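You operate a simulated robot arm through the tools that you are given. There is no shell and no other tool. Be economical: measure what you need, move in short steps, check, and stop when the job is done.

Carry out the task below with a simulated robot arm. There is one attempt and no reset: what you move stays moved.

JOB
Turn the blanket control off, then unplug the blanket and park its plug.
Fine: dial and timer back to off; switch off before the plug is pulled; plug in its holder, grey lid shut.

Only the result counts: the job must be done as asked and must still hold three seconds after the hand-in. Knocking over, shifting, dropping, spilling or breaking anything else fails it. A push-on lid holds only when it is set on centred and level and pressed home; a screw cap is set on level and turned clockwise until tight. Flat cloth is picked up by pressing the open fingertips on it (5 to 10 N) and closing them slowly along it; thin cloth reads only 2 to 8 mm in the jaws.

ROBOT AND FRAMES
A 6-joint arm with a two-finger parallel gripper, fixed in place. Base frame: the origin is at the foot of the arm, x ahead of it, y to its left, z up. Lengths are in mm, angles in degrees, forces in N, time in s.
With the tool pointing down near the work surface it reaches from about 180 to 840 mm from the base axis. Its first joint turns from -166.0 to 166.0 degrees. Payload 3.91 kg.
The tool frame sits at the grasp point between the pads (the TCP): z along the fingers, y along the line on which they close. The tips reach 30 mm beyond it. Largest opening 110 mm; finger width 20, thickness 10; the body of the gripper, 48 by 112 mm, starts 55 mm behind the TCP.
Orientation is that of the tool frame in the base frame, as a unit quaternion [x, y, z, w]. With the fingers straight down and closing along the base's y, the tool's x points along the base's -x, its y along +y and its z along -z.

CONTROLS
- The arm moves only by the tool play_rows. Its argument "moves" is a list of rows, each an object of numbers (a shift or turn left out is 0, a gripper value left out holds the last): "x", "y", "z": the shift along the tool's x, y, z in units of 40 mm (1.0 is 40 mm); "rx", "ry", "rz": the turn, a rotation vector about the tool's x, y, z in units of 8 degrees (1.0 is 8 degrees); "claw": the gripper command, from -1 (fully open) to 1 (shut), values between in proportion. In form: [{"x": .., "y": .., "z": .., "rx": .., "ry": .., "rz": .., "claw": ..}, ...]. A call has 1 to 10 rows; each row shifts and turns the commanded pose from where the row before left it, along the tool's axes as they then stand. A call with a number of a shift or a turn outside -1 to 1 is refused whole. Rows are played at 5 a second. More than 50 mm and 8.6 degrees between two rows, or a gripper value outside its range, and nothing of the call is played. A pose out of reach is approached as far as the arm can. The call stops where the force on the tool passes 90 N (or 10 N more than at its start, if that is more) or the arm is blocked; 0.2 s more then pass. Each finger travels about 108 mm/s and halts on what it meets, pressing with about 30 N; the grip force reading is that of the motor and also rises with nothing between the fingers. The clock runs only during rows and for 0.2 s after the last one: add rows that do not move to give the fingers time. The reply holds the time, the measured pose of the TCP, the force on the tool along the base axes, the opening and the grip force, in the units named above and with some noise, and new pictures: "show" is both (left out), scene, wrist or none.
- Cameras (640 x 400 px; columns grow to the right, rows downward): "scene" is fixed at [397.2, -656.6, 1201.4]; the picture's right is [0.32, 0.95, 0.00], its down [0.71, -0.24, -0.67] and it looks along [-0.63, 0.21, -0.74] (base axes); focal length 214 px, centre (320, 200). "wrist" rides on the gripper at [-36, 0, -57] in the tool frame; the picture's right is [0.00, -1.00, 0.00], its down [0.97, 0.00, -0.24] and it looks along [0.24, 0.00, 0.97] (tool axes); focal length 218 px, centre (320, 200). There is no depth. A picture from a camera that has moved, and an enlarged one, comes with that camera's place and axes in the base frame and with its lens. The place of the scene camera against the robot may be out by one fixed shift of up to 18 mm in any direction.
- raise_lower(by): slides the trunk up (or, below 0, down) by that many mm; the arm rides with it, the base frame stays. It gives what a move gives, with no picture.
- close_up(camera, box): a new picture of the part [left, top, right, bottom] of that camera's present view, enlarged. The clock stands still meanwhile.
- close_job(): hands the job in; it is judged then, once.

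Work in short steps. Places have to be worked out from the pictures, the camera data and where the tool is seen: move nearer, look again, correct. Check each grasp and each placing, and mend what went wrong. You have 120 turns and 150 pictures in all, those below and enlarged ones among them. Open the gripper and draw the arm clear of the work before you hand the job in, unless the task says otherwise; then end with one line.

The tools are called by a JSON object that holds its "name" and its "arguments". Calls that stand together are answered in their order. play_rows: Moves the arm, as the interface text tells. Its arguments: {"type":"object","properties":{"moves":{"type":"array","items":{"type":"object","properties":{"x":{"type":"number"},"y":{"type":"number"},"z":{"type":"number"},"rx":{"type":"number"},"ry":{"type":"number"},"rz":{"type":"number"},"claw":{"type":"number"}}}},"show":{"type":"string","enum":["both","scene","wrist","none"]}},"required":["moves"]} The other tools are called the same way: raise_lower (by) slides the trunk up or down; close_up (camera, box) takes an enlarged picture of a part of a camera's view; close_job () hands the job in.

At the start:

```text
t: 0.0
position: [89.3, -437.2, 956.7]
tool_rot: [0.0, 1.0, 0.0, 0.0]
force: [0.6, 0.6, 0.0]
gripper_width: 110.1
grip_force: 0.1
trunk travel left (down, up): [-375.0, 165.0]
```

scene: 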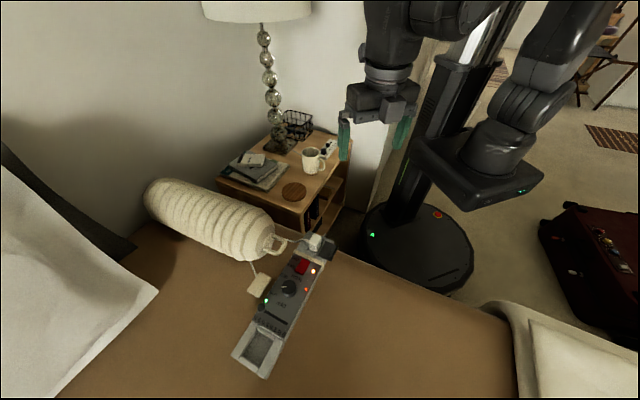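
wrist: 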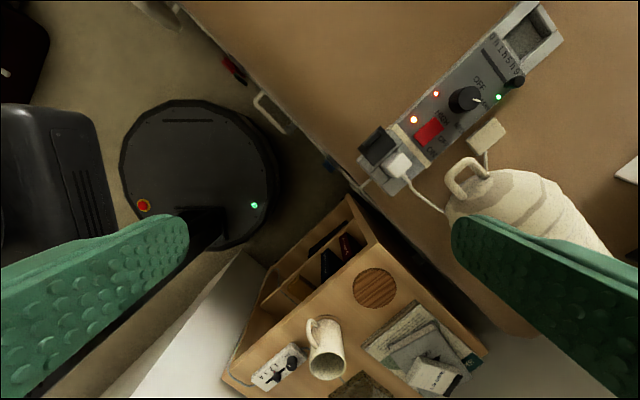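

The control panel sits on the bed, with a plug, dial, timer and lid on it. I'll enlarge both views to identify the parts.

{"name": "close_up", "arguments": {"camera": "wrist", "box": [340, 0, 580, 220]}}

{"name": "close_up", "arguments": {"camera": "scene", "box": [220, 220, 350, 390]}}

```text
1.82 times, centred on (460, 110) of wrist
camera zoom: at [124.2, -438.0, 1013.8], right [0.0, -1.0, 0.0], down [-0.97, 0.0, 0.24], along [-0.24, 0.0, -0.97], focal length 397 px, centre (66, 364)
```

zoom: 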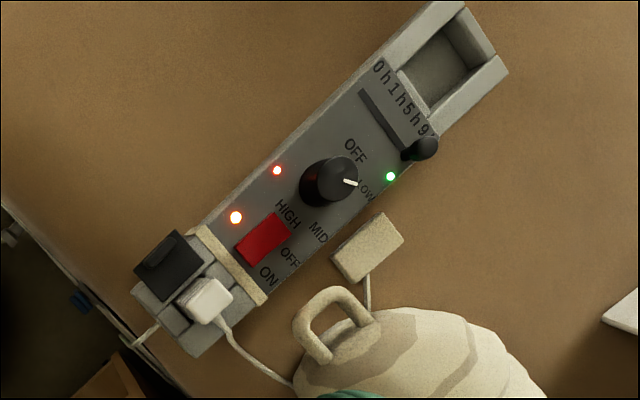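

```text
2.35 times, centred on (285, 305) of scene
camera zoom: at [397.2, -656.6, 1201.4], right [0.32, 0.95, 0.0], down [0.71, -0.24, -0.67], along [-0.63, 0.21, -0.74], focal length 505 px, centre (402, -47)
```

zoom: 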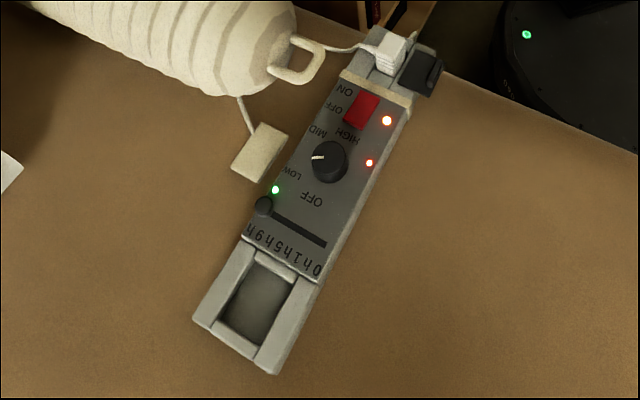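

The panel has a dial on LOW, a timer slider on 9h, a red rocker switched ON, and a plug in a socket at the near end with a dark lid beside it. There's a recess at the far end. I'll move above the panel for a better view.

{"name": "play_rows", "arguments": {"moves": [{"x": -0.4, "y": -0.9, "z": 0.2}, {"x": -0.4, "y": -0.9, "z": 0.2}, {"x": -0.4, "y": -0.9, "z": 0.2}, {"x": -0.4, "y": -0.9, "z": 0.2}, {"x": -0.4, "y": -0.9, "z": 0.2}, {"x": -0.4, "y": -0.9, "z": 0.2}, {}]}}

```text
t: 1.6
position: [186.9, -651.8, 904.2]
tool_rot: [0.0, 1.0, -0.001, 0.001]
force: [-0.4, -0.9, 0.1]
gripper_width: 110.0
grip_force: 0.1
trunk travel left (down, up): [-375.0, 165.0]
camera wrist: at [221.1, -652.9, 961.3], right [0.0, -1.0, 0.0], down [-0.97, 0.0, 0.24], along [-0.24, 0.0, -0.97], focal length 218 px, centre (320, 200)
```

scene: 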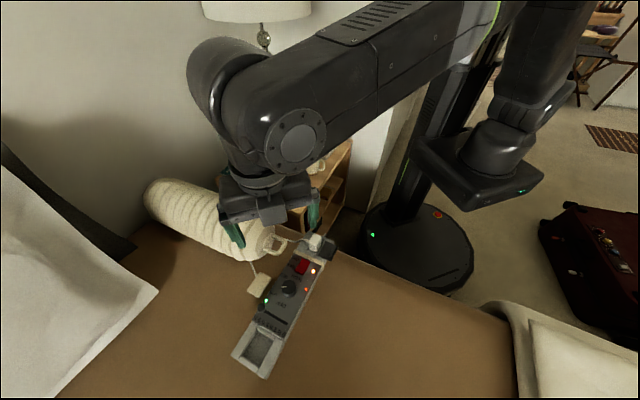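
wrist: 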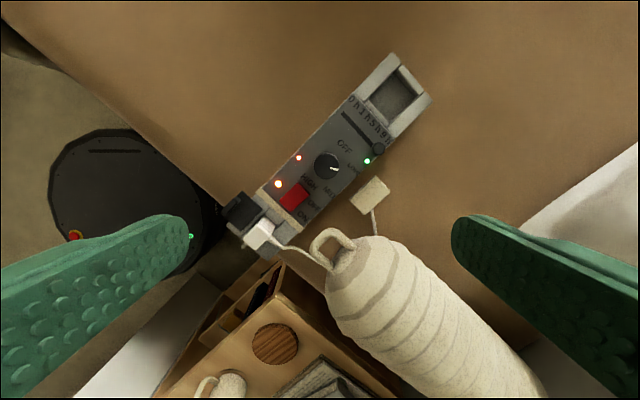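

Two sightings put the dial near (195, -661, 650), with the panel axis about -42° in the base. I'll turn the tool to line up with the panel and go lower.

{"name": "play_rows", "arguments": {"moves": [{"rz": 0.9, "z": 0.3}, {"rz": 0.9, "z": 0.3}, {"rz": 0.9, "z": 0.3}, {"rz": 0.9, "z": 0.3}, {"rz": 0.9, "z": 0.3}, {"rz": 0.8, "z": 0.3}, {}], "show": "wrist"}}

```text
t: 3.2
position: [183.9, -652.0, 835.4]
tool_rot: [0.363, 0.932, 0.0, 0.0]
force: [0.3, -0.7, -0.4]
gripper_width: 109.9
grip_force: 0.0
trunk travel left (down, up): [-375.0, 165.0]
camera wrist: at [210.2, -677.8, 892.7], right [-0.68, -0.74, 0.0], down [-0.72, 0.66, 0.24], along [-0.18, 0.16, -0.97], focal length 218 px, centre (320, 200)
```

wrist: 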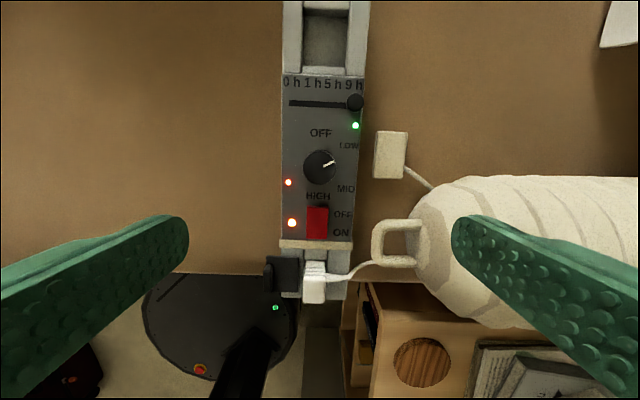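

{"name": "close_up", "arguments": {"camera": "wrist", "box": [250, 0, 450, 125]}}

{"name": "close_up", "arguments": {"camera": "wrist", "box": [220, 190, 420, 315]}}

```text
3.20 times, centred on (350, 62) of wrist
camera zoom: at [210.2, -677.8, 892.7], right [-0.68, -0.74, 0.0], down [-0.72, 0.66, 0.24], along [-0.18, 0.16, -0.97], focal length 698 px, centre (224, 640)
```

zoom: 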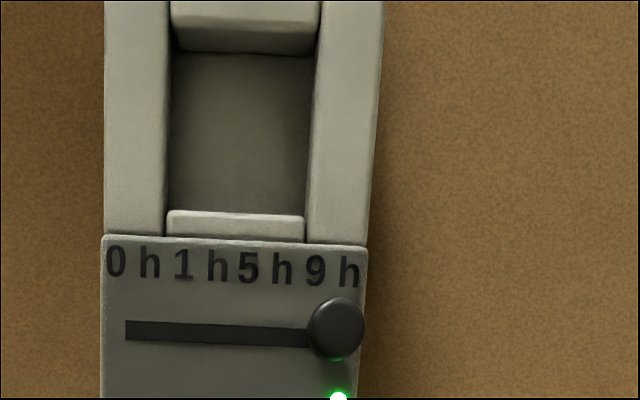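

```text
3.20 times, centred on (320, 252) of wrist
camera zoom: at [210.2, -677.8, 892.7], right [-0.68, -0.74, 0.0], down [-0.72, 0.66, 0.24], along [-0.18, 0.16, -0.97], focal length 698 px, centre (320, 32)
```

zoom: 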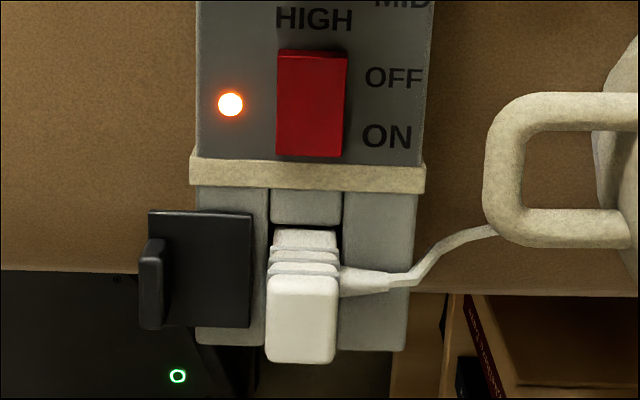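

The dial is at about (195, -663), confirmed again. I'll centre over it, partly close the fingers, descend to z≈740 and look.

{"name": "play_rows", "arguments": {"moves": [{"x": -0.4, "z": 0.6, "claw": -0.1}, {"z": 0.9}, {"z": 0.9}, {}], "show": "wrist"}}

```text
t: 4.2
position: [198.0, -666.1, 742.7]
tool_rot: [0.361, 0.932, 0.001, 0.0]
force: [-0.5, -0.6, 0.0]
gripper_width: 60.4
grip_force: 0.0
trunk travel left (down, up): [-375.0, 165.0]
camera wrist: at [223.0, -690.2, 799.1], right [-0.67, -0.74, 0.0], down [-0.72, 0.65, 0.24], along [-0.18, 0.16, -0.97], focal length 218 px, centre (320, 200)
```

wrist: 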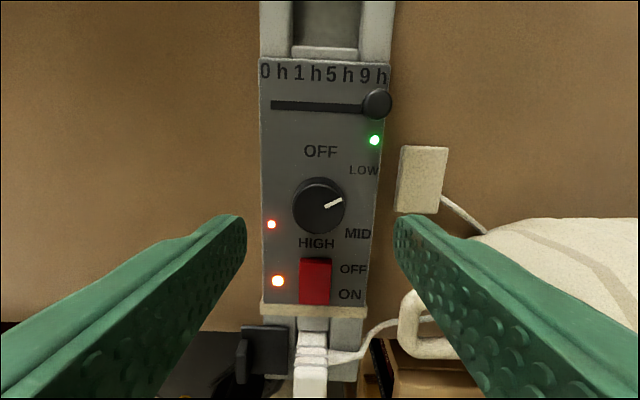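

The knob top is at roughly z 650 and centred between the fingers. I'll descend until the tips are near z≈636, then check.

{"name": "play_rows", "arguments": {"moves": [{"x": 0.08, "z": 0.7}, {"z": 0.7}, {"z": 0.5}, {}], "show": "both"}}

```text
t: 5.2
position: [191.9, -660.5, 667.4]
tool_rot: [0.361, 0.933, -0.001, 0.001]
force: [-1.5, 2.3, 8.1]
gripper_width: 60.8
grip_force: 0.1
trunk travel left (down, up): [-375.0, 165.0]
camera wrist: at [217.9, -685.3, 724.1], right [-0.67, -0.74, 0.0], down [-0.72, 0.65, 0.24], along [-0.18, 0.16, -0.97], focal length 218 px, centre (320, 200)
```

scene: 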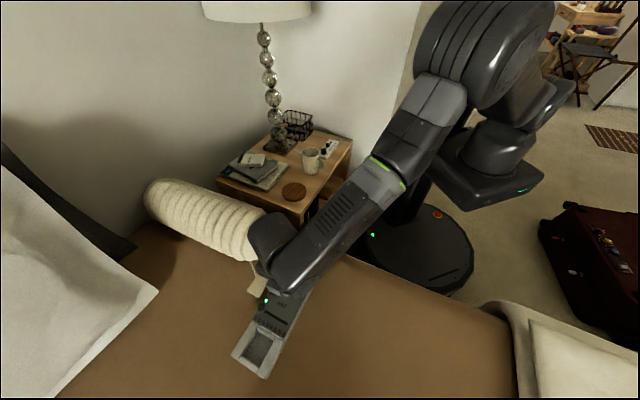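
wrist: 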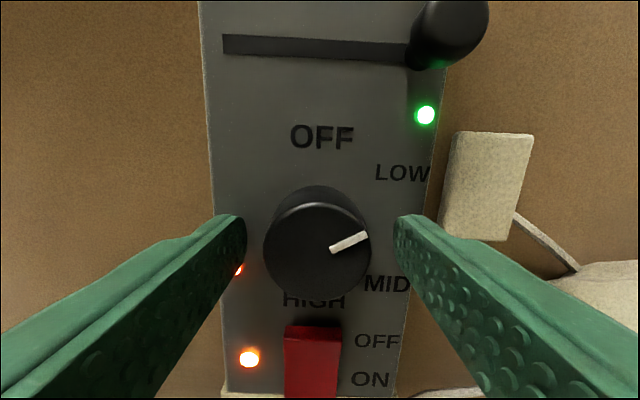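

The tips are touching the panel face (8 N, about z 637) and the knob is centred. I'll lift 2 mm, grip it and turn it counter-clockwise about 62°.

{"name": "play_rows", "arguments": {"moves": [{"z": -0.07}, {"claw": 0.8}, {"claw": 0.8}, {"claw": 0.8}, {"claw": 0.8}], "show": "none"}}

{"name": "play_rows", "arguments": {"moves": [{"rz": -0.9}, {"rz": -0.9}, {"rz": -0.9}, {"rz": -0.9}, {"rz": -0.9}, {"rz": -0.9}, {"rz": -0.9}, {"rz": -0.9}, {"rz": -0.9}, {}], "show": "wrist"}}

```text
t: 6.4
position: [194.7, -660.6, 666.6]
tool_rot: [0.361, 0.933, 0.001, -0.001]
force: [7.7, 8.2, -3.0]
gripper_width: 37.3
grip_force: 45.1
trunk travel left (down, up): [-375.0, 165.0]
```

```text
t: 8.6
position: [194.7, -661.6, 668.0]
tool_rot: [-0.195, 0.981, 0.001, 0.001]
force: [-0.4, 22.4, -15.2]
gripper_width: 37.6
grip_force: 45.3
trunk travel left (down, up): [-375.0, 165.0]
camera wrist: at [227.2, -648.0, 724.4], right [0.38, -0.92, 0.0], down [-0.9, -0.37, 0.24], along [-0.22, -0.09, -0.97], focal length 218 px, centre (320, 200)
```

wrist: 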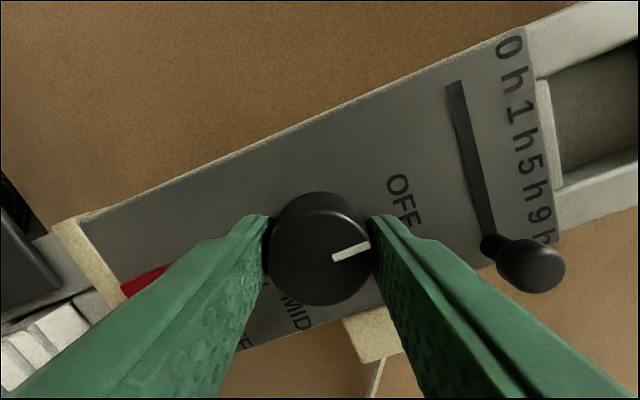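

The knob followed, and its pointer now appears in line with OFF. I'll release, rise and check.

{"name": "play_rows", "arguments": {"moves": [{"claw": -0.1}, {}, {"z": -0.9}, {"z": -0.9}, {"rz": 0.9}, {"rz": 0.9}, {"rz": 0.9}, {"rz": 0.9}, {}], "show": "none"}}

{"name": "play_rows", "arguments": {"moves": [{"rz": 0.9}, {"rz": 0.9}, {"rz": 0.9}, {"rz": 0.9}, {"rz": 0.9}, {}], "show": "wrist"}}

```text
t: 10.6
position: [195.3, -661.2, 740.0]
tool_rot: [0.057, 0.998, -0.001, -0.001]
force: [-0.2, 0.2, -0.3]
gripper_width: 60.8
grip_force: 0.1
trunk travel left (down, up): [-375.0, 165.0]
```

```text
t: 12.0
position: [195.7, -660.9, 739.1]
tool_rot: [0.363, 0.932, 0.001, 0.0]
force: [-0.6, 0.2, -0.4]
gripper_width: 60.5
grip_force: 0.0
trunk travel left (down, up): [-375.0, 165.0]
camera wrist: at [220.3, -686.8, 796.6], right [-0.68, -0.74, 0.0], down [-0.72, 0.66, 0.24], along [-0.18, 0.16, -0.97], focal length 218 px, centre (320, 200)
```

wrist: 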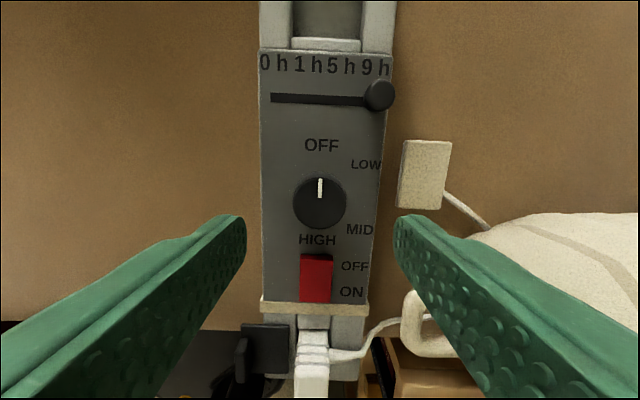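

The dial is on OFF and the lamps are out. Next is the timer knob, about 67 mm up the panel and 39 mm to the right of the TCP. I'll move over it and go part of the way down.

{"name": "play_rows", "arguments": {"moves": [{"x": -0.85, "y": -0.48}, {"x": -0.84, "y": -0.48}, {"z": 0.8}, {}], "show": "wrist"}}

```text
t: 13.0
position: [218.3, -738.5, 706.7]
tool_rot: [0.362, 0.932, 0.0, 0.0]
force: [-0.6, -0.3, -0.1]
gripper_width: 60.5
grip_force: 0.1
trunk travel left (down, up): [-375.0, 165.0]
camera wrist: at [243.9, -762.9, 764.2], right [-0.67, -0.74, 0.0], down [-0.72, 0.65, 0.24], along [-0.18, 0.16, -0.97], focal length 218 px, centre (320, 200)
```

wrist: 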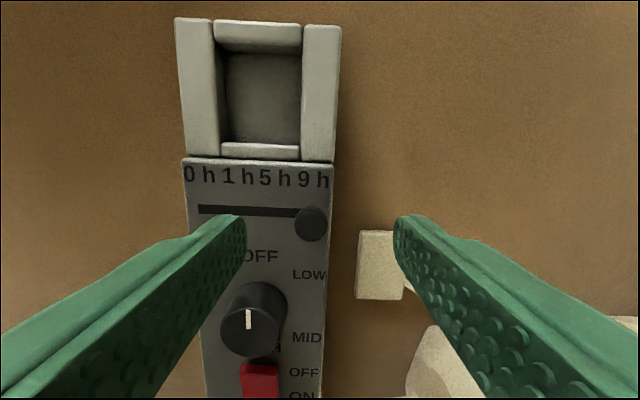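

The timer knob is about 3 mm off in x and 4 mm in y. I'll correct that, descend and grip it.

{"name": "play_rows", "arguments": {"moves": [{"x": 0.07, "y": 0.1, "z": 0.3}, {"z": 0.58}, {"claw": 0.8}, {"claw": 0.8}, {"claw": 0.8}, {"claw": 0.8}], "show": "wrist"}}

```text
t: 14.4
position: [220.3, -730.6, 672.1]
tool_rot: [0.361, 0.932, 0.0, -0.001]
force: [-0.1, -2.0, 1.3]
gripper_width: 17.1
grip_force: 45.3
trunk travel left (down, up): [-375.0, 165.0]
camera wrist: at [245.1, -756.9, 729.3], right [-0.67, -0.74, 0.0], down [-0.72, 0.65, 0.24], along [-0.18, 0.16, -0.97], focal length 218 px, centre (320, 200)
```

wrist: 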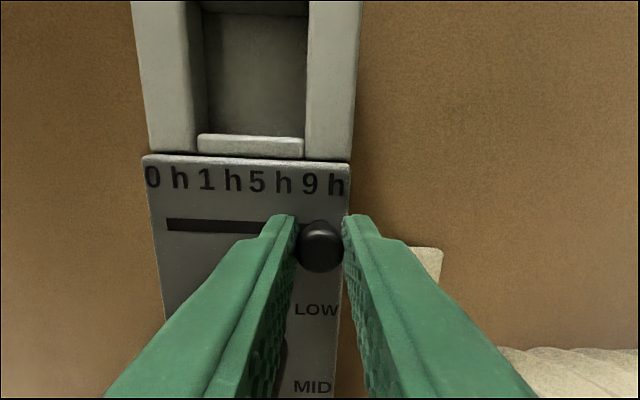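

The timer knob is gripped at 17 mm. I'll slide it 56 mm towards 0h and check.

{"name": "play_rows", "arguments": {"moves": [{"y": 0.28}, {"y": 0.28}, {"y": 0.28}, {"y": 0.28}, {"y": 0.28}, {}], "show": "wrist"}}

```text
t: 15.8
position: [258.5, -691.1, 672.5]
tool_rot: [0.361, 0.933, -0.002, 0.002]
force: [22.1, -20.4, 13.3]
gripper_width: 16.9
grip_force: 44.6
trunk travel left (down, up): [-375.0, 165.0]
camera wrist: at [284.6, -716.5, 729.4], right [-0.67, -0.74, 0.0], down [-0.72, 0.66, 0.23], along [-0.18, 0.16, -0.97], focal length 218 px, centre (320, 200)
```

wrist: 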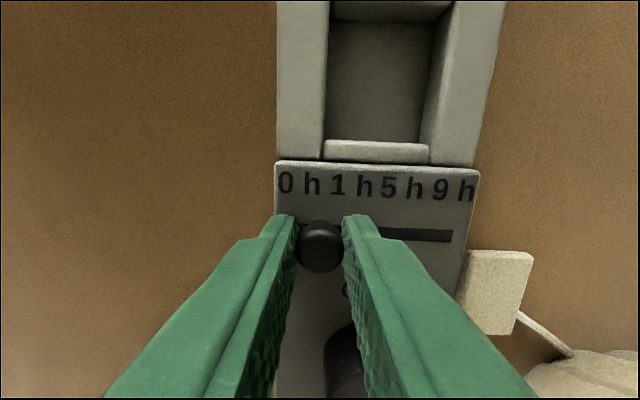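

The slot runs a degree or two off my axis, so there's about 30 N sideways. I'll ease x by -2 mm and push on towards the end stop.

{"name": "play_rows", "arguments": {"moves": [{"x": -0.05}, {"x": -0.01, "y": 0.12}, {"x": -0.01, "y": 0.12}, {}], "show": "none"}}

{"name": "play_rows", "arguments": {"moves": [{"y": 0.08}, {"y": 0.08}, {}], "show": "wrist"}}

```text
t: 16.8
position: [266.7, -685.7, 672.3]
tool_rot: [0.362, 0.932, -0.001, -0.001]
force: [15.1, -17.4, 12.9]
gripper_width: 16.8
grip_force: 45.6
trunk travel left (down, up): [-375.0, 165.0]
```

```text
t: 17.6
position: [265.0, -684.6, 671.9]
tool_rot: [0.363, 0.932, -0.001, 0.002]
force: [-20.5, -51.6, 1.1]
gripper_width: 17.1
grip_force: 45.1
trunk travel left (down, up): [-375.0, 165.0]
camera wrist: at [291.6, -709.4, 729.2], right [-0.68, -0.74, 0.0], down [-0.72, 0.66, 0.24], along [-0.18, 0.16, -0.97], focal length 218 px, centre (320, 200)
```

wrist: 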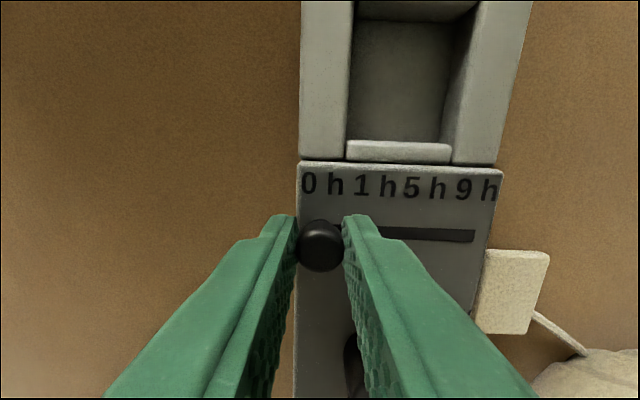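

The knob is hard against the stop at 0h. I'll release it, rise, and move back to view the rocker.

{"name": "play_rows", "arguments": {"moves": [{"y": -0.06}, {"claw": -0.1}, {}, {"z": -0.9}, {"z": -0.6}, {"x": 0.8, "y": -0.3}, {"x": 0.8, "y": -0.3}, {}], "show": "both"}}

```text
t: 19.4
position: [203.4, -654.1, 728.3]
tool_rot: [0.362, 0.932, 0.001, 0.0]
force: [-0.1, -0.4, -0.2]
gripper_width: 60.6
grip_force: 0.1
trunk travel left (down, up): [-375.0, 165.0]
camera wrist: at [229.2, -679.5, 786.3], right [-0.67, -0.74, 0.0], down [-0.72, 0.65, 0.24], along [-0.18, 0.16, -0.97], focal length 218 px, centre (320, 200)
```

scene: 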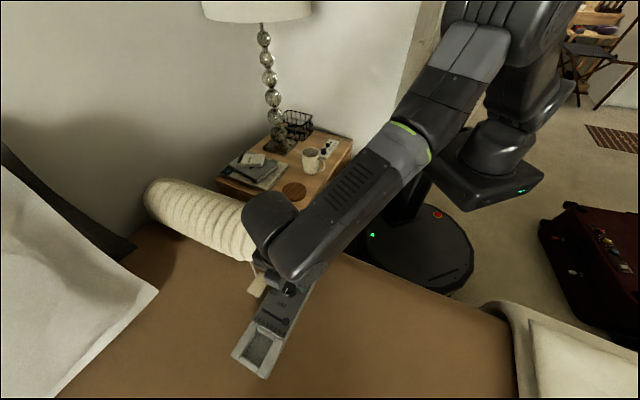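
wrist: 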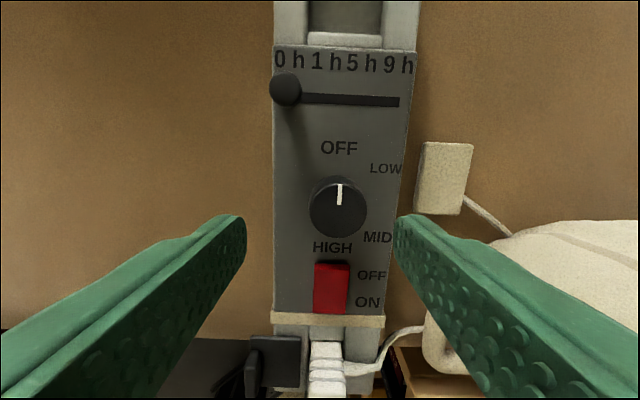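

The timer is at 0h. Now I'll move in to see which end of the rocker is raised.

{"name": "play_rows", "arguments": {"moves": [{"x": 0.6, "y": -0.1, "claw": 1}, {"x": 0.6, "y": -0.1, "z": 0.4}, {}], "show": "none"}}

{"name": "close_up", "arguments": {"camera": "wrist", "box": [200, 120, 440, 270]}}

{"name": "close_up", "arguments": {"camera": "wrist", "box": [0, 0, 640, 400]}}

```text
t: 20.2
position: [161.5, -627.9, 714.0]
tool_rot: [0.361, 0.932, 0.0, 0.0]
force: [-0.3, -0.9, -0.5]
gripper_width: 0.0
grip_force: 29.7
trunk travel left (down, up): [-375.0, 165.0]
```

```text
2.67 times, centred on (320, 195) of wrist
camera zoom: at [187.7, -653.8, 770.8], right [-0.67, -0.74, 0.0], down [-0.72, 0.65, 0.24], along [-0.18, 0.16, -0.97], focal length 582 px, centre (320, 213)
```

zoom: 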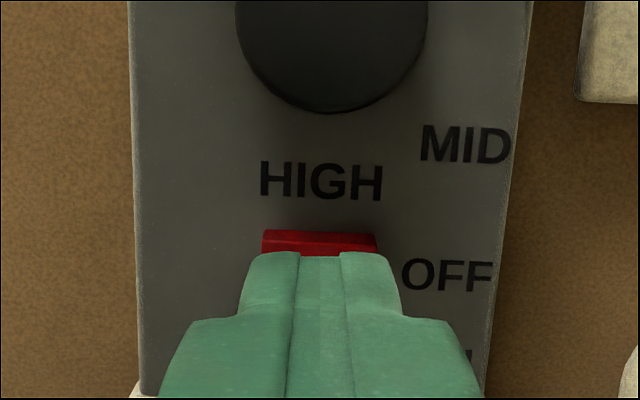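

```text
1.00 times, centred on (320, 200) of wrist
camera zoom: at [187.7, -653.8, 770.8], right [-0.67, -0.74, 0.0], down [-0.72, 0.65, 0.24], along [-0.18, 0.16, -0.97], focal length 218 px, centre (320, 200)
```

zoom: 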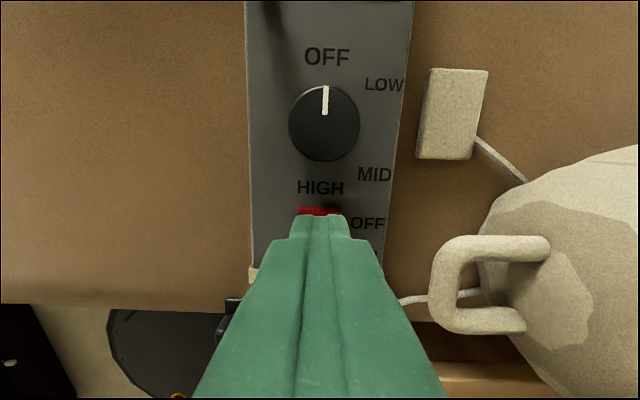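

The rocker's OFF end (nearest the dial) stands proud. I'll centre the closed fingertips on that half and descend gradually.

{"name": "play_rows", "arguments": {"moves": [{"x": 0.22, "z": 0.4}, {"z": 0.4}, {"z": 0.1}, {}], "show": "none"}}

{"name": "play_rows", "arguments": {"moves": [{"z": 0.07}, {"z": 0.07}, {}], "show": "none"}}

```text
t: 21.2
position: [157.7, -624.1, 680.0]
tool_rot: [0.361, 0.933, 0.0, 0.0]
force: [0.3, -0.8, -0.2]
gripper_width: 0.0
grip_force: 30.0
trunk travel left (down, up): [-375.0, 165.0]
```

```text
t: 22.0
position: [159.5, -624.2, 674.4]
tool_rot: [0.361, 0.933, 0.0, -0.001]
force: [1.8, -0.8, 5.0]
gripper_width: 0.0
grip_force: 30.0
trunk travel left (down, up): [-375.0, 165.0]
```

Contact at z≈674, with 5 N. I'll press on in small steps.

{"name": "play_rows", "arguments": {"moves": [{"z": 0.06}, {"z": 0.06}, {}], "show": "none"}}

{"name": "play_rows", "arguments": {"moves": [{"z": -0.5}, {"z": -0.5, "x": -0.8}, {"x": -0.8}, {"claw": -0.1}, {}], "show": "none"}}

{"name": "close_up", "arguments": {"camera": "wrist", "box": [220, 220, 440, 380]}}

```text
t: 22.8
position: [157.9, -622.5, 675.2]
tool_rot: [0.36, 0.933, -0.004, 0.003]
force: [5.1, 4.2, 52.6]
gripper_width: 0.1
grip_force: 30.2
trunk travel left (down, up): [-375.0, 165.0]
```

```text
t: 24.0
position: [202.7, -667.0, 708.9]
tool_rot: [0.362, 0.932, 0.001, 0.001]
force: [-0.5, -0.6, 0.3]
gripper_width: 60.4
grip_force: 0.0
trunk travel left (down, up): [-375.0, 165.0]
```

```text
2.50 times, centred on (330, 300) of wrist
camera zoom: at [228.2, -691.6, 766.1], right [-0.67, -0.74, 0.0], down [-0.72, 0.65, 0.24], along [-0.18, 0.16, -0.97], focal length 546 px, centre (295, -50)
```

zoom: 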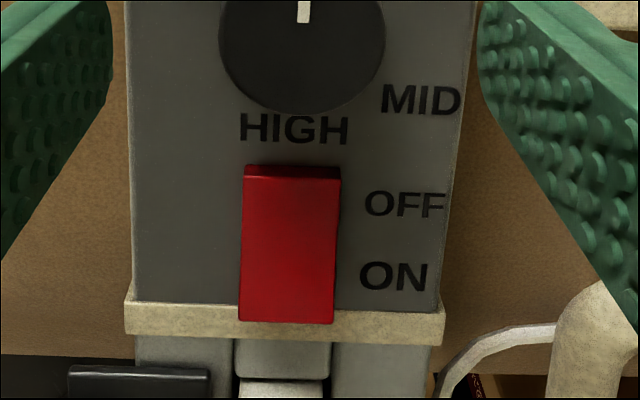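

It isn't clear whether the rocker flipped. I'll return to the exact pose of the earlier picture and compare.

{"name": "play_rows", "arguments": {"moves": [{"x": 0.2, "y": 0.25, "z": -0.48}, {}], "show": "wrist"}}

{"name": "close_up", "arguments": {"camera": "wrist", "box": [230, 220, 430, 345]}}

```text
t: 24.6
position: [205.6, -656.2, 729.5]
tool_rot: [0.362, 0.932, 0.0, 0.001]
force: [-0.1, -0.2, 0.4]
gripper_width: 60.6
grip_force: 0.0
trunk travel left (down, up): [-375.0, 165.0]
camera wrist: at [230.8, -680.2, 785.9], right [-0.67, -0.74, 0.0], down [-0.72, 0.65, 0.24], along [-0.18, 0.16, -0.97], focal length 218 px, centre (320, 200)
```

wrist: 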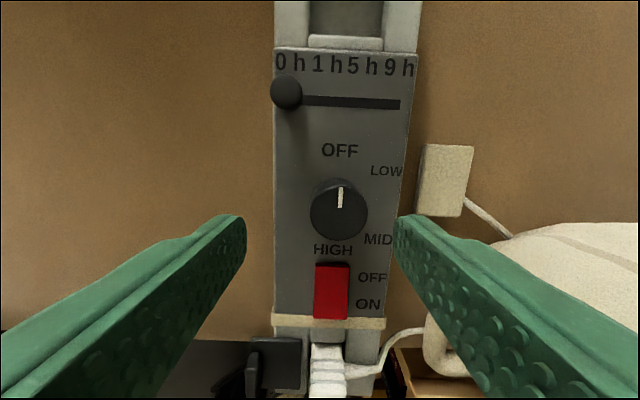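

```text
3.20 times, centred on (330, 282) of wrist
camera zoom: at [230.8, -680.2, 785.9], right [-0.67, -0.74, 0.0], down [-0.72, 0.65, 0.24], along [-0.18, 0.16, -0.97], focal length 698 px, centre (288, -64)
```

zoom: 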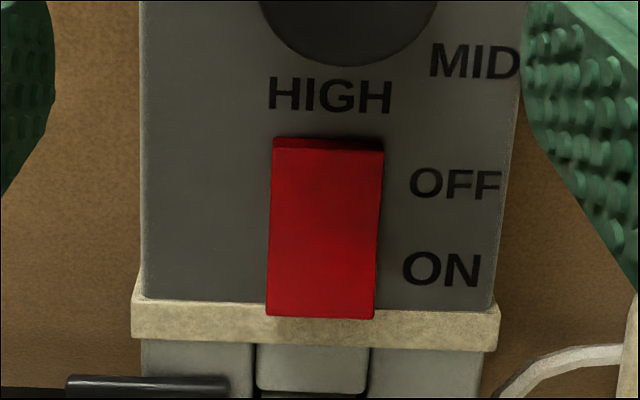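

Compared with the earlier picture, the ON end now sits slightly lower in the image, which suggests it rose and the switch flipped. To be sure, and to study the plug and lid, I'll take a tilted view from the left side.

{"name": "play_rows", "arguments": {"moves": [{"y": 0.9, "z": -0.5, "x": 0.6}, {"y": 0.9, "x": 0.6, "rx": 0.8}, {"y": 0.7, "x": 0.6, "rx": 0.8}, {"rx": 0.9}, {"rx": 0.9}, {"rx": 0.9}, {"rx": 0.9}, {}], "show": "wrist"}}

```text
t: 26.4
position: [220.4, -532.7, 746.5]
tool_rot: [0.338, 0.872, -0.33, -0.128]
force: [-0.3, -0.6, 0.3]
gripper_width: 60.3
grip_force: 0.1
trunk travel left (down, up): [-375.0, 165.0]
camera wrist: at [271.0, -528.9, 789.5], right [-0.5, -0.55, 0.66], down [-0.61, 0.77, 0.18], along [-0.61, -0.31, -0.73], focal length 218 px, centre (320, 200)
```

wrist: 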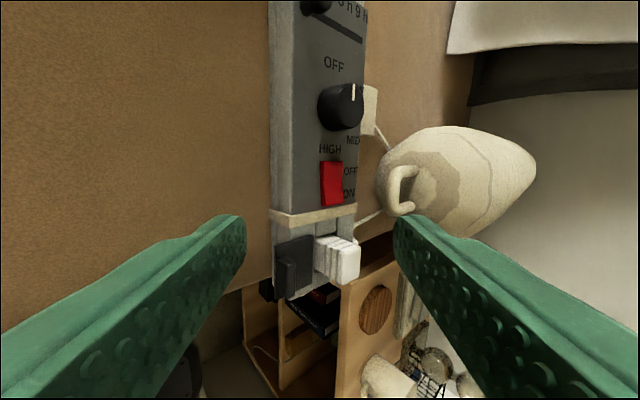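

{"name": "close_up", "arguments": {"camera": "wrist", "box": [250, 130, 410, 310]}}

```text
2.22 times, centred on (330, 220) of wrist
camera zoom: at [271.0, -528.9, 789.5], right [-0.5, -0.55, 0.66], down [-0.61, 0.77, 0.18], along [-0.61, -0.31, -0.73], focal length 485 px, centre (298, 156)
```

zoom: 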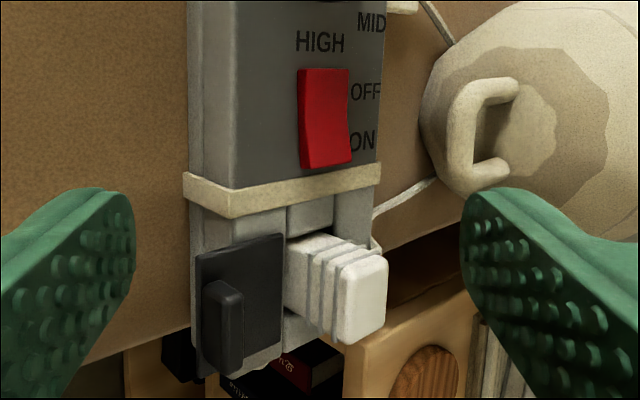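

The rocker's ON end is now clearly raised, so the switch is off. The plug stands upright in its well, and the dark plate with a tab beside it looks like a sliding lid. Next I'll inspect the far recess and the cream block.

{"name": "play_rows", "arguments": {"moves": [{"rx": -0.9}, {"rx": -0.9}, {"rx": -0.9}, {"rx": -0.9, "x": -0.8}, {"rx": -0.8, "x": -0.8, "z": -0.4}, {"rx": -0.8, "y": -0.8, "x": -0.8}, {"y": -0.8, "x": -0.8}, {"x": -0.8, "y": -0.6}, {}], "show": "wrist"}}

```text
t: 28.4
position: [278.3, -701.4, 764.0]
tool_rot: [0.361, 0.932, 0.0, 0.0]
force: [0.6, -0.2, -0.5]
gripper_width: 60.6
grip_force: 0.1
trunk travel left (down, up): [-375.0, 165.0]
camera wrist: at [304.2, -726.9, 822.0], right [-0.67, -0.74, 0.0], down [-0.72, 0.65, 0.24], along [-0.18, 0.16, -0.97], focal length 218 px, centre (320, 200)
```

wrist: 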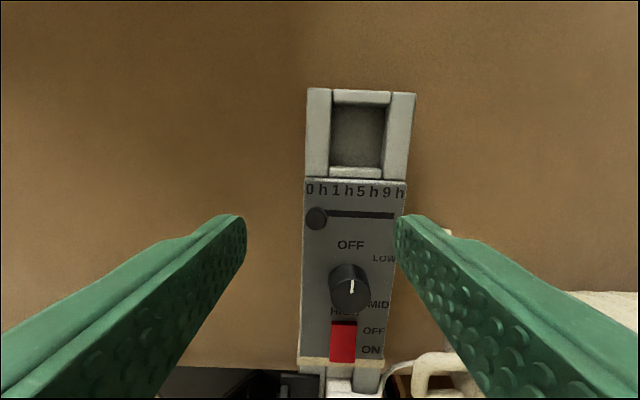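

{"name": "close_up", "arguments": {"camera": "wrist", "box": [280, 80, 440, 190]}}

{"name": "close_up", "arguments": {"camera": "scene", "box": [220, 220, 350, 390]}}

```text
3.64 times, centred on (360, 135) of wrist
camera zoom: at [304.2, -726.9, 822.0], right [-0.67, -0.74, 0.0], down [-0.72, 0.65, 0.24], along [-0.18, 0.16, -0.97], focal length 794 px, centre (174, 436)
```

zoom: 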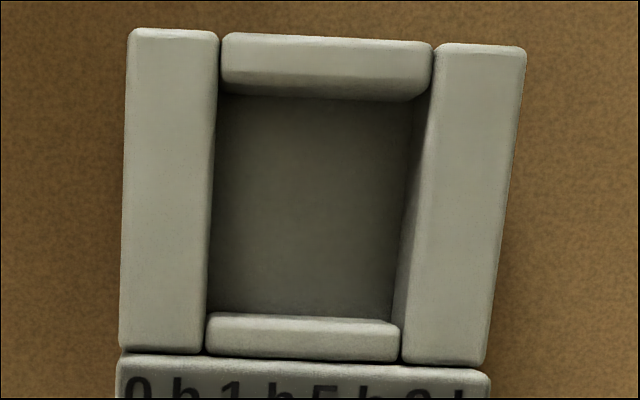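

```text
2.35 times, centred on (285, 305) of scene
camera zoom: at [397.2, -656.6, 1201.4], right [0.32, 0.95, 0.0], down [0.71, -0.24, -0.67], along [-0.63, 0.21, -0.74], focal length 505 px, centre (402, -47)
```

zoom: 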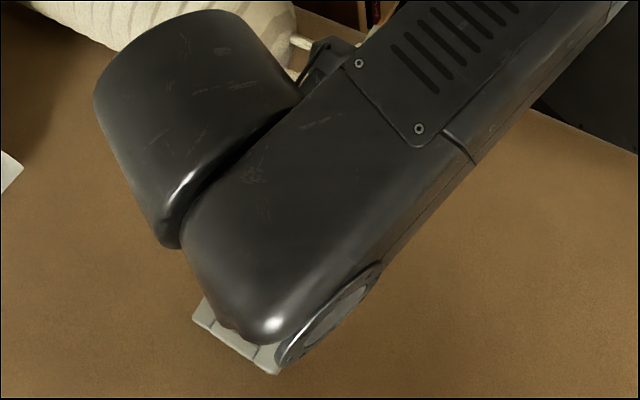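

The far recess is a roomy pocket, about 44×50 mm, which must be the plug's holder. I'll go to the plug, near (96, -564) with its top at about z 670, keeping high. There I'll turn 90° so the fingers close along the panel's length, clear of the cable and lid.

{"name": "play_rows", "arguments": {"moves": [{"x": 0.94, "y": -0.09}, {"x": 0.94, "y": -0.09}, {"x": 0.94, "y": -0.09}, {"x": 0.94, "y": -0.09}, {"x": 0.94, "y": -0.09}, {"x": 0.94, "y": -0.09}, {}], "show": "none"}}

{"name": "play_rows", "arguments": {"moves": [{"rz": -1}, {"rz": -1}, {"rz": -1}, {"rz": -1}, {"rz": -1}, {"rz": -1}, {"rz": -1}, {"rz": -1}, {"rz": -1}, {"rz": -1}], "show": "none"}}

{"name": "play_rows", "arguments": {"moves": [{"rz": -1}, {"rz": -0.2}, {}], "show": "wrist"}}

```text
t: 30.0
position: [101.3, -565.6, 764.4]
tool_rot: [0.362, 0.932, 0.0, -0.001]
force: [-0.2, -0.1, -0.8]
gripper_width: 60.4
grip_force: 0.0
trunk travel left (down, up): [-375.0, 165.0]
```

```text
t: 32.2
position: [99.5, -565.9, 765.0]
tool_rot: [-0.324, 0.946, 0.0, 0.0]
force: [-0.5, -0.6, 0.3]
gripper_width: 60.4
grip_force: 0.0
trunk travel left (down, up): [-375.0, 165.0]
```

```text
t: 33.0
position: [99.5, -565.8, 766.5]
tool_rot: [-0.402, 0.916, 0.0, 0.0]
force: [0.0, -0.3, -0.9]
gripper_width: 60.4
grip_force: 0.0
trunk travel left (down, up): [-375.0, 165.0]
camera wrist: at [123.0, -539.7, 822.4], right [0.73, -0.68, 0.0], down [-0.66, -0.71, 0.24], along [-0.16, -0.18, -0.97], focal length 218 px, centre (320, 200)
```

wrist: 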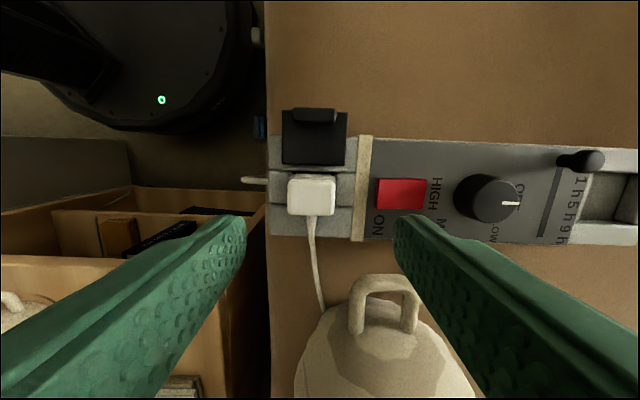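

The plug top is seen at about 1.5 mm and 6.5 mm offset, and its section is about 34×28 mm. I'll centre on it and descend with the tips straddling it.

{"name": "play_rows", "arguments": {"moves": [{"x": -0.04, "y": 0.16, "z": 0.6}, {"z": 0.7}, {}], "show": "wrist"}}

```text
t: 33.8
position: [95.2, -559.7, 713.9]
tool_rot: [-0.401, 0.916, 0.0, 0.0]
force: [-0.8, 0.2, -0.1]
gripper_width: 60.6
grip_force: 0.1
trunk travel left (down, up): [-375.0, 165.0]
camera wrist: at [119.7, -534.4, 770.8], right [0.73, -0.68, 0.0], down [-0.66, -0.71, 0.24], along [-0.16, -0.18, -0.97], focal length 218 px, centre (320, 200)
```

wrist: 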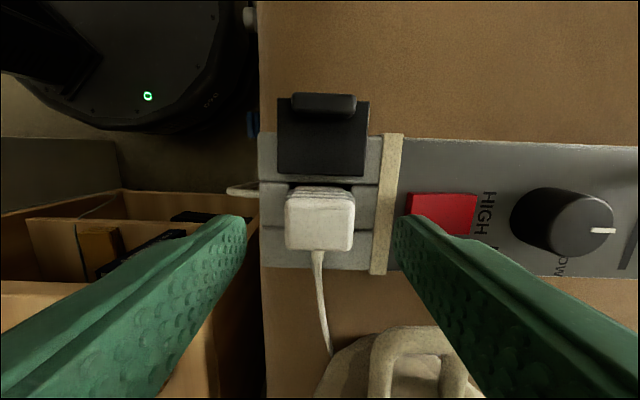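

The plug is centred in the jaws. I'll descend 37 mm and grip.

{"name": "play_rows", "arguments": {"moves": [{"z": 0.5}, {"z": 0.43}, {"claw": 0.8}, {"claw": 0.8}, {"claw": 0.9}, {"claw": 1}], "show": "wrist"}}

```text
t: 35.2
position: [95.7, -560.5, 675.5]
tool_rot: [-0.4, 0.916, 0.0, 0.0]
force: [-1.1, 0.7, -1.1]
gripper_width: 33.6
grip_force: 30.2
trunk travel left (down, up): [-375.0, 165.0]
camera wrist: at [119.1, -534.4, 732.6], right [0.73, -0.68, 0.0], down [-0.66, -0.71, 0.24], along [-0.16, -0.18, -0.97], focal length 218 px, centre (320, 200)
```

wrist: 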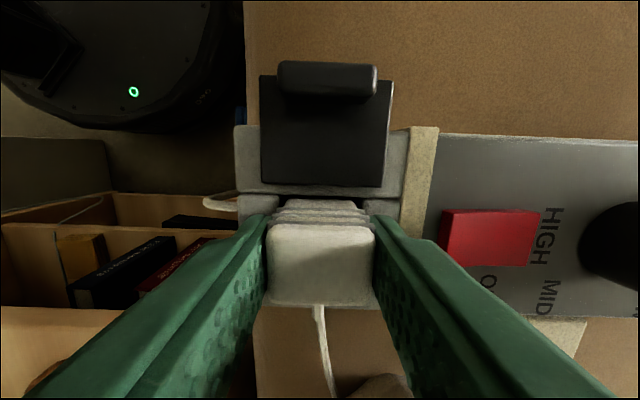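

The plug is gripped at 33.6 mm. I'll pull straight up gradually.

{"name": "play_rows", "arguments": {"moves": [{"z": -0.15}, {"z": -0.15}, {"z": -0.15}, {"z": -0.15}, {}], "show": "wrist"}}

```text
t: 36.4
position: [97.2, -560.9, 700.3]
tool_rot: [-0.4, 0.916, 0.0, 0.0]
force: [0.5, -0.1, -0.3]
gripper_width: 33.3
grip_force: 30.6
trunk travel left (down, up): [-375.0, 165.0]
camera wrist: at [119.8, -534.0, 757.4], right [0.73, -0.68, 0.0], down [-0.66, -0.71, 0.24], along [-0.16, -0.18, -0.97], focal length 218 px, centre (320, 200)
```

wrist: 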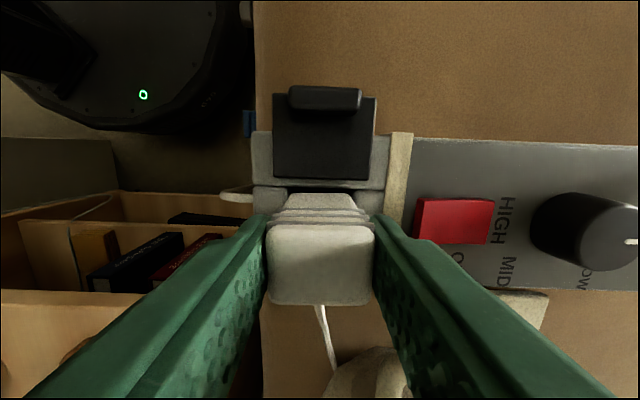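

The plug is out and in the grip. I'll lift it further and carry it along the panel in two stages, watching the cord force.

{"name": "play_rows", "arguments": {"moves": [{"z": -0.8}, {"z": -0.8}, {"y": -0.8}, {"y": -0.9}, {"y": -0.9, "x": 0.1}, {"y": -0.9, "x": 0.1}, {}], "show": "both"}}

```text
t: 38.0
position: [193.3, -661.5, 767.0]
tool_rot: [-0.4, 0.916, 0.001, 0.0]
force: [-0.2, 1.0, -0.4]
gripper_width: 33.4
grip_force: 30.0
trunk travel left (down, up): [-375.0, 165.0]
camera wrist: at [216.9, -634.6, 824.0], right [0.73, -0.68, 0.0], down [-0.66, -0.71, 0.24], along [-0.16, -0.18, -0.97], focal length 218 px, centre (320, 200)
```

scene: 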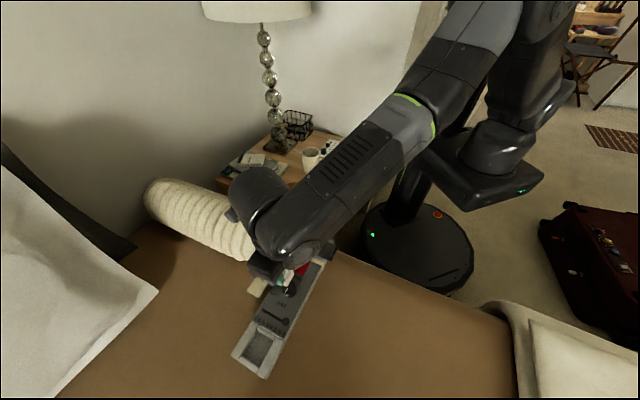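
wrist: 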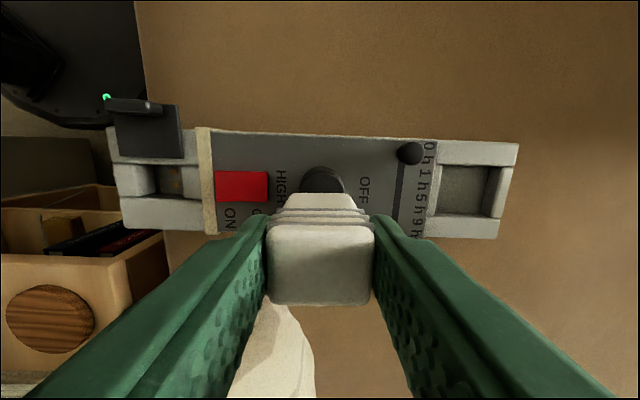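

No cord resistance so far. I'll continue to above the holder.

{"name": "play_rows", "arguments": {"moves": [{"y": -0.84, "x": 0.05}, {"y": -0.84, "x": 0.05}, {"y": -0.84, "x": 0.05}, {"y": -0.84, "x": 0.05}, {}], "show": "both"}}

```text
t: 39.2
position: [286.1, -757.7, 764.8]
tool_rot: [-0.401, 0.916, 0.001, -0.001]
force: [0.3, -0.7, -0.3]
gripper_width: 33.5
grip_force: 29.8
trunk travel left (down, up): [-375.0, 165.0]
camera wrist: at [308.9, -731.6, 820.7], right [0.73, -0.68, 0.0], down [-0.66, -0.71, 0.24], along [-0.16, -0.17, -0.97], focal length 218 px, centre (320, 200)
```

scene: 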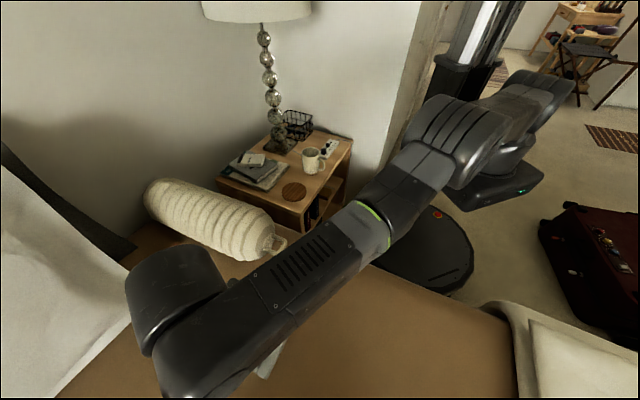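
wrist: 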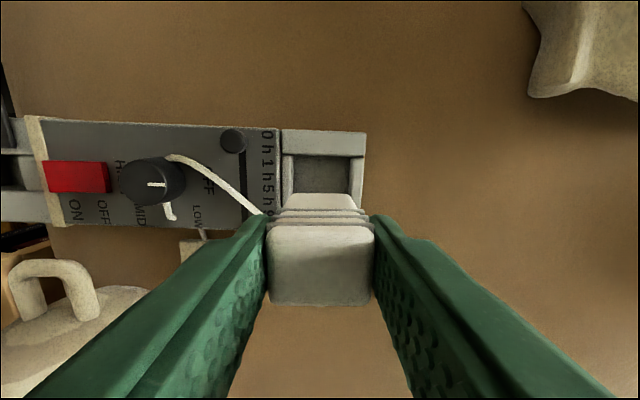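

The cord follows without pulling. The plug looks about 4 mm too far towards the cable side, with a 2.5° yaw error. I'll correct both and descend partway.

{"name": "play_rows", "arguments": {"moves": [{"x": -0.11, "rz": 0.3, "z": 0.3}, {"z": 0.6}, {"z": 0.6}, {}], "show": "wrist"}}

```text
t: 40.2
position: [291.9, -753.9, 707.5]
tool_rot: [-0.381, 0.925, 0.0, -0.001]
force: [-0.3, 0.3, 0.1]
gripper_width: 33.3
grip_force: 30.3
trunk travel left (down, up): [-375.0, 165.0]
camera wrist: at [316.4, -729.4, 763.6], right [0.7, -0.71, 0.0], down [-0.69, -0.68, 0.24], along [-0.17, -0.17, -0.97], focal length 218 px, centre (320, 200)
```

wrist: 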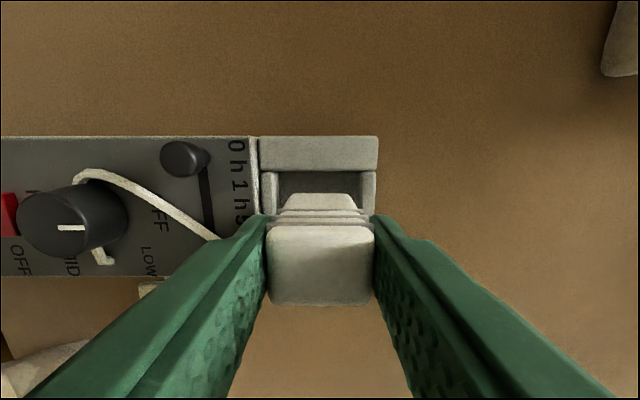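

The plug is centred on the pocket. I'll lower it in steps, watching for contact.

{"name": "play_rows", "arguments": {"moves": [{"z": 0.4}, {"z": 0.2}, {}], "show": "wrist"}}

```text
t: 41.0
position: [290.5, -752.7, 679.8]
tool_rot: [-0.381, 0.925, -0.001, 0.0]
force: [0.0, -0.5, -0.7]
gripper_width: 33.4
grip_force: 30.0
trunk travel left (down, up): [-375.0, 165.0]
camera wrist: at [315.3, -728.0, 737.1], right [0.7, -0.71, 0.0], down [-0.69, -0.68, 0.24], along [-0.17, -0.17, -0.97], focal length 218 px, centre (320, 200)
```

wrist: 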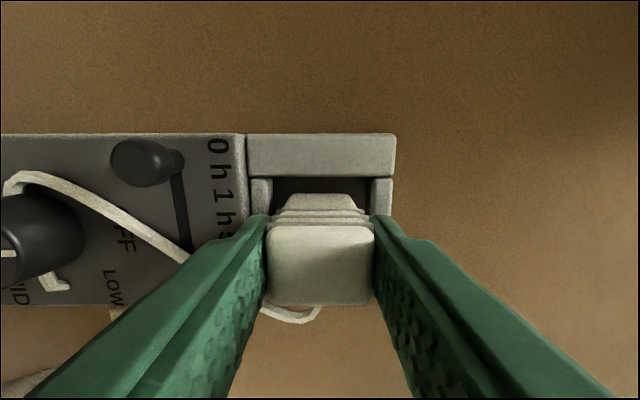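

{"name": "play_rows", "arguments": {"moves": [{"z": 0.1}, {"z": 0.1}, {}], "show": "none"}}

```text
t: 41.8
position: [289.5, -752.5, 675.4]
tool_rot: [-0.381, 0.924, -0.002, 0.0]
force: [1.3, -1.2, 11.3]
gripper_width: 33.0
grip_force: 30.2
out of reach, approached as far as the arm can: row 1
trunk travel left (down, up): [-375.0, 165.0]
```

There's contact at about 11 N, at the same height as when the plug was seated in the socket, which suggests its bottom is on the pocket floor. I'll check the picture.

{"name": "play_rows", "arguments": {"moves": [{"z": 0.05}, {}], "show": "wrist"}}

{"name": "close_up", "arguments": {"camera": "wrist", "box": [230, 120, 410, 320]}}

```text
t: 42.4
position: [288.7, -751.9, 674.6]
tool_rot: [-0.382, 0.924, -0.004, 0.0]
force: [4.7, -4.2, 25.1]
gripper_width: 33.2
grip_force: 29.8
trunk travel left (down, up): [-375.0, 165.0]
camera wrist: at [313.4, -727.2, 731.8], right [0.71, -0.71, 0.01], down [-0.69, -0.68, 0.24], along [-0.17, -0.18, -0.97], focal length 218 px, centre (320, 200)
```

wrist: 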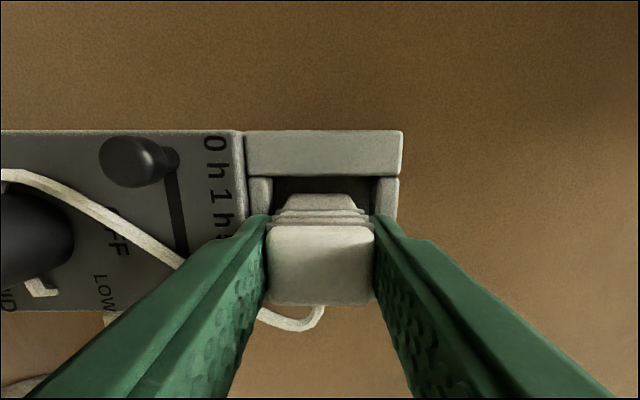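

```text
2.00 times, centred on (320, 220) of wrist
camera zoom: at [313.4, -727.2, 731.8], right [0.71, -0.71, 0.01], down [-0.69, -0.68, 0.24], along [-0.17, -0.18, -0.97], focal length 436 px, centre (320, 160)
```

zoom: 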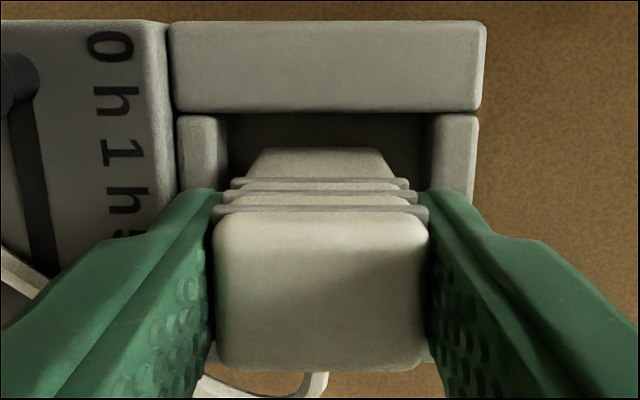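

Contact could be either the plug on the floor or the fingertips on the end walls. I'll ease up 2 mm, open, rise and look.

{"name": "play_rows", "arguments": {"moves": [{"z": -0.09}, {"claw": 0.3}, {"claw": 0.1}, {}, {"z": -0.5}, {"z": -0.5}, {"z": -0.5}, {}], "show": "wrist"}}

{"name": "close_up", "arguments": {"camera": "wrist", "box": [230, 120, 410, 280]}}

```text
t: 44.2
position: [288.3, -753.3, 734.8]
tool_rot: [-0.381, 0.924, 0.0, 0.0]
force: [0.3, 0.9, 0.9]
gripper_width: 49.3
grip_force: 0.1
trunk travel left (down, up): [-375.0, 165.0]
camera wrist: at [313.7, -728.2, 791.2], right [0.7, -0.71, 0.0], down [-0.69, -0.68, 0.24], along [-0.17, -0.17, -0.97], focal length 218 px, centre (320, 200)
```

wrist: 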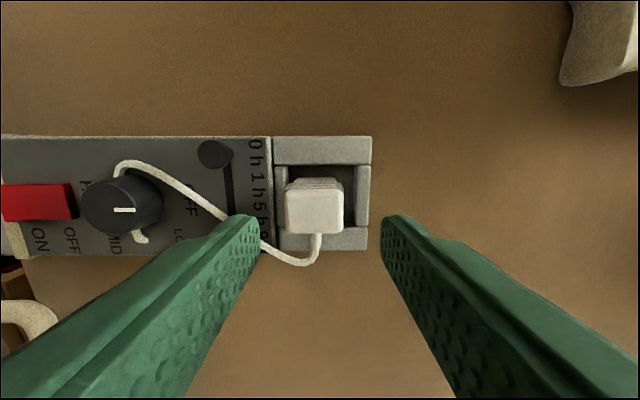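

```text
2.50 times, centred on (320, 200) of wrist
camera zoom: at [313.7, -728.2, 791.2], right [0.7, -0.71, 0.0], down [-0.69, -0.68, 0.24], along [-0.17, -0.17, -0.97], focal length 546 px, centre (320, 200)
```

zoom: 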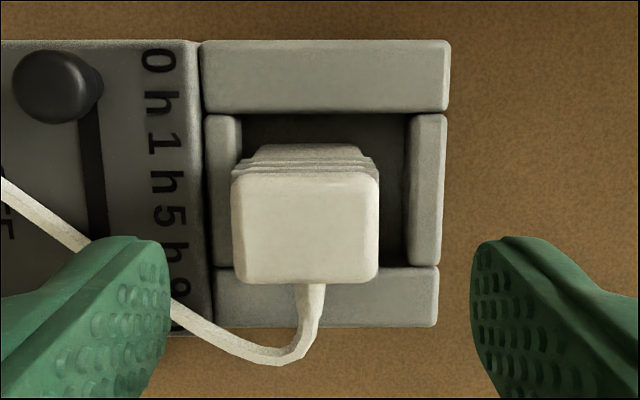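

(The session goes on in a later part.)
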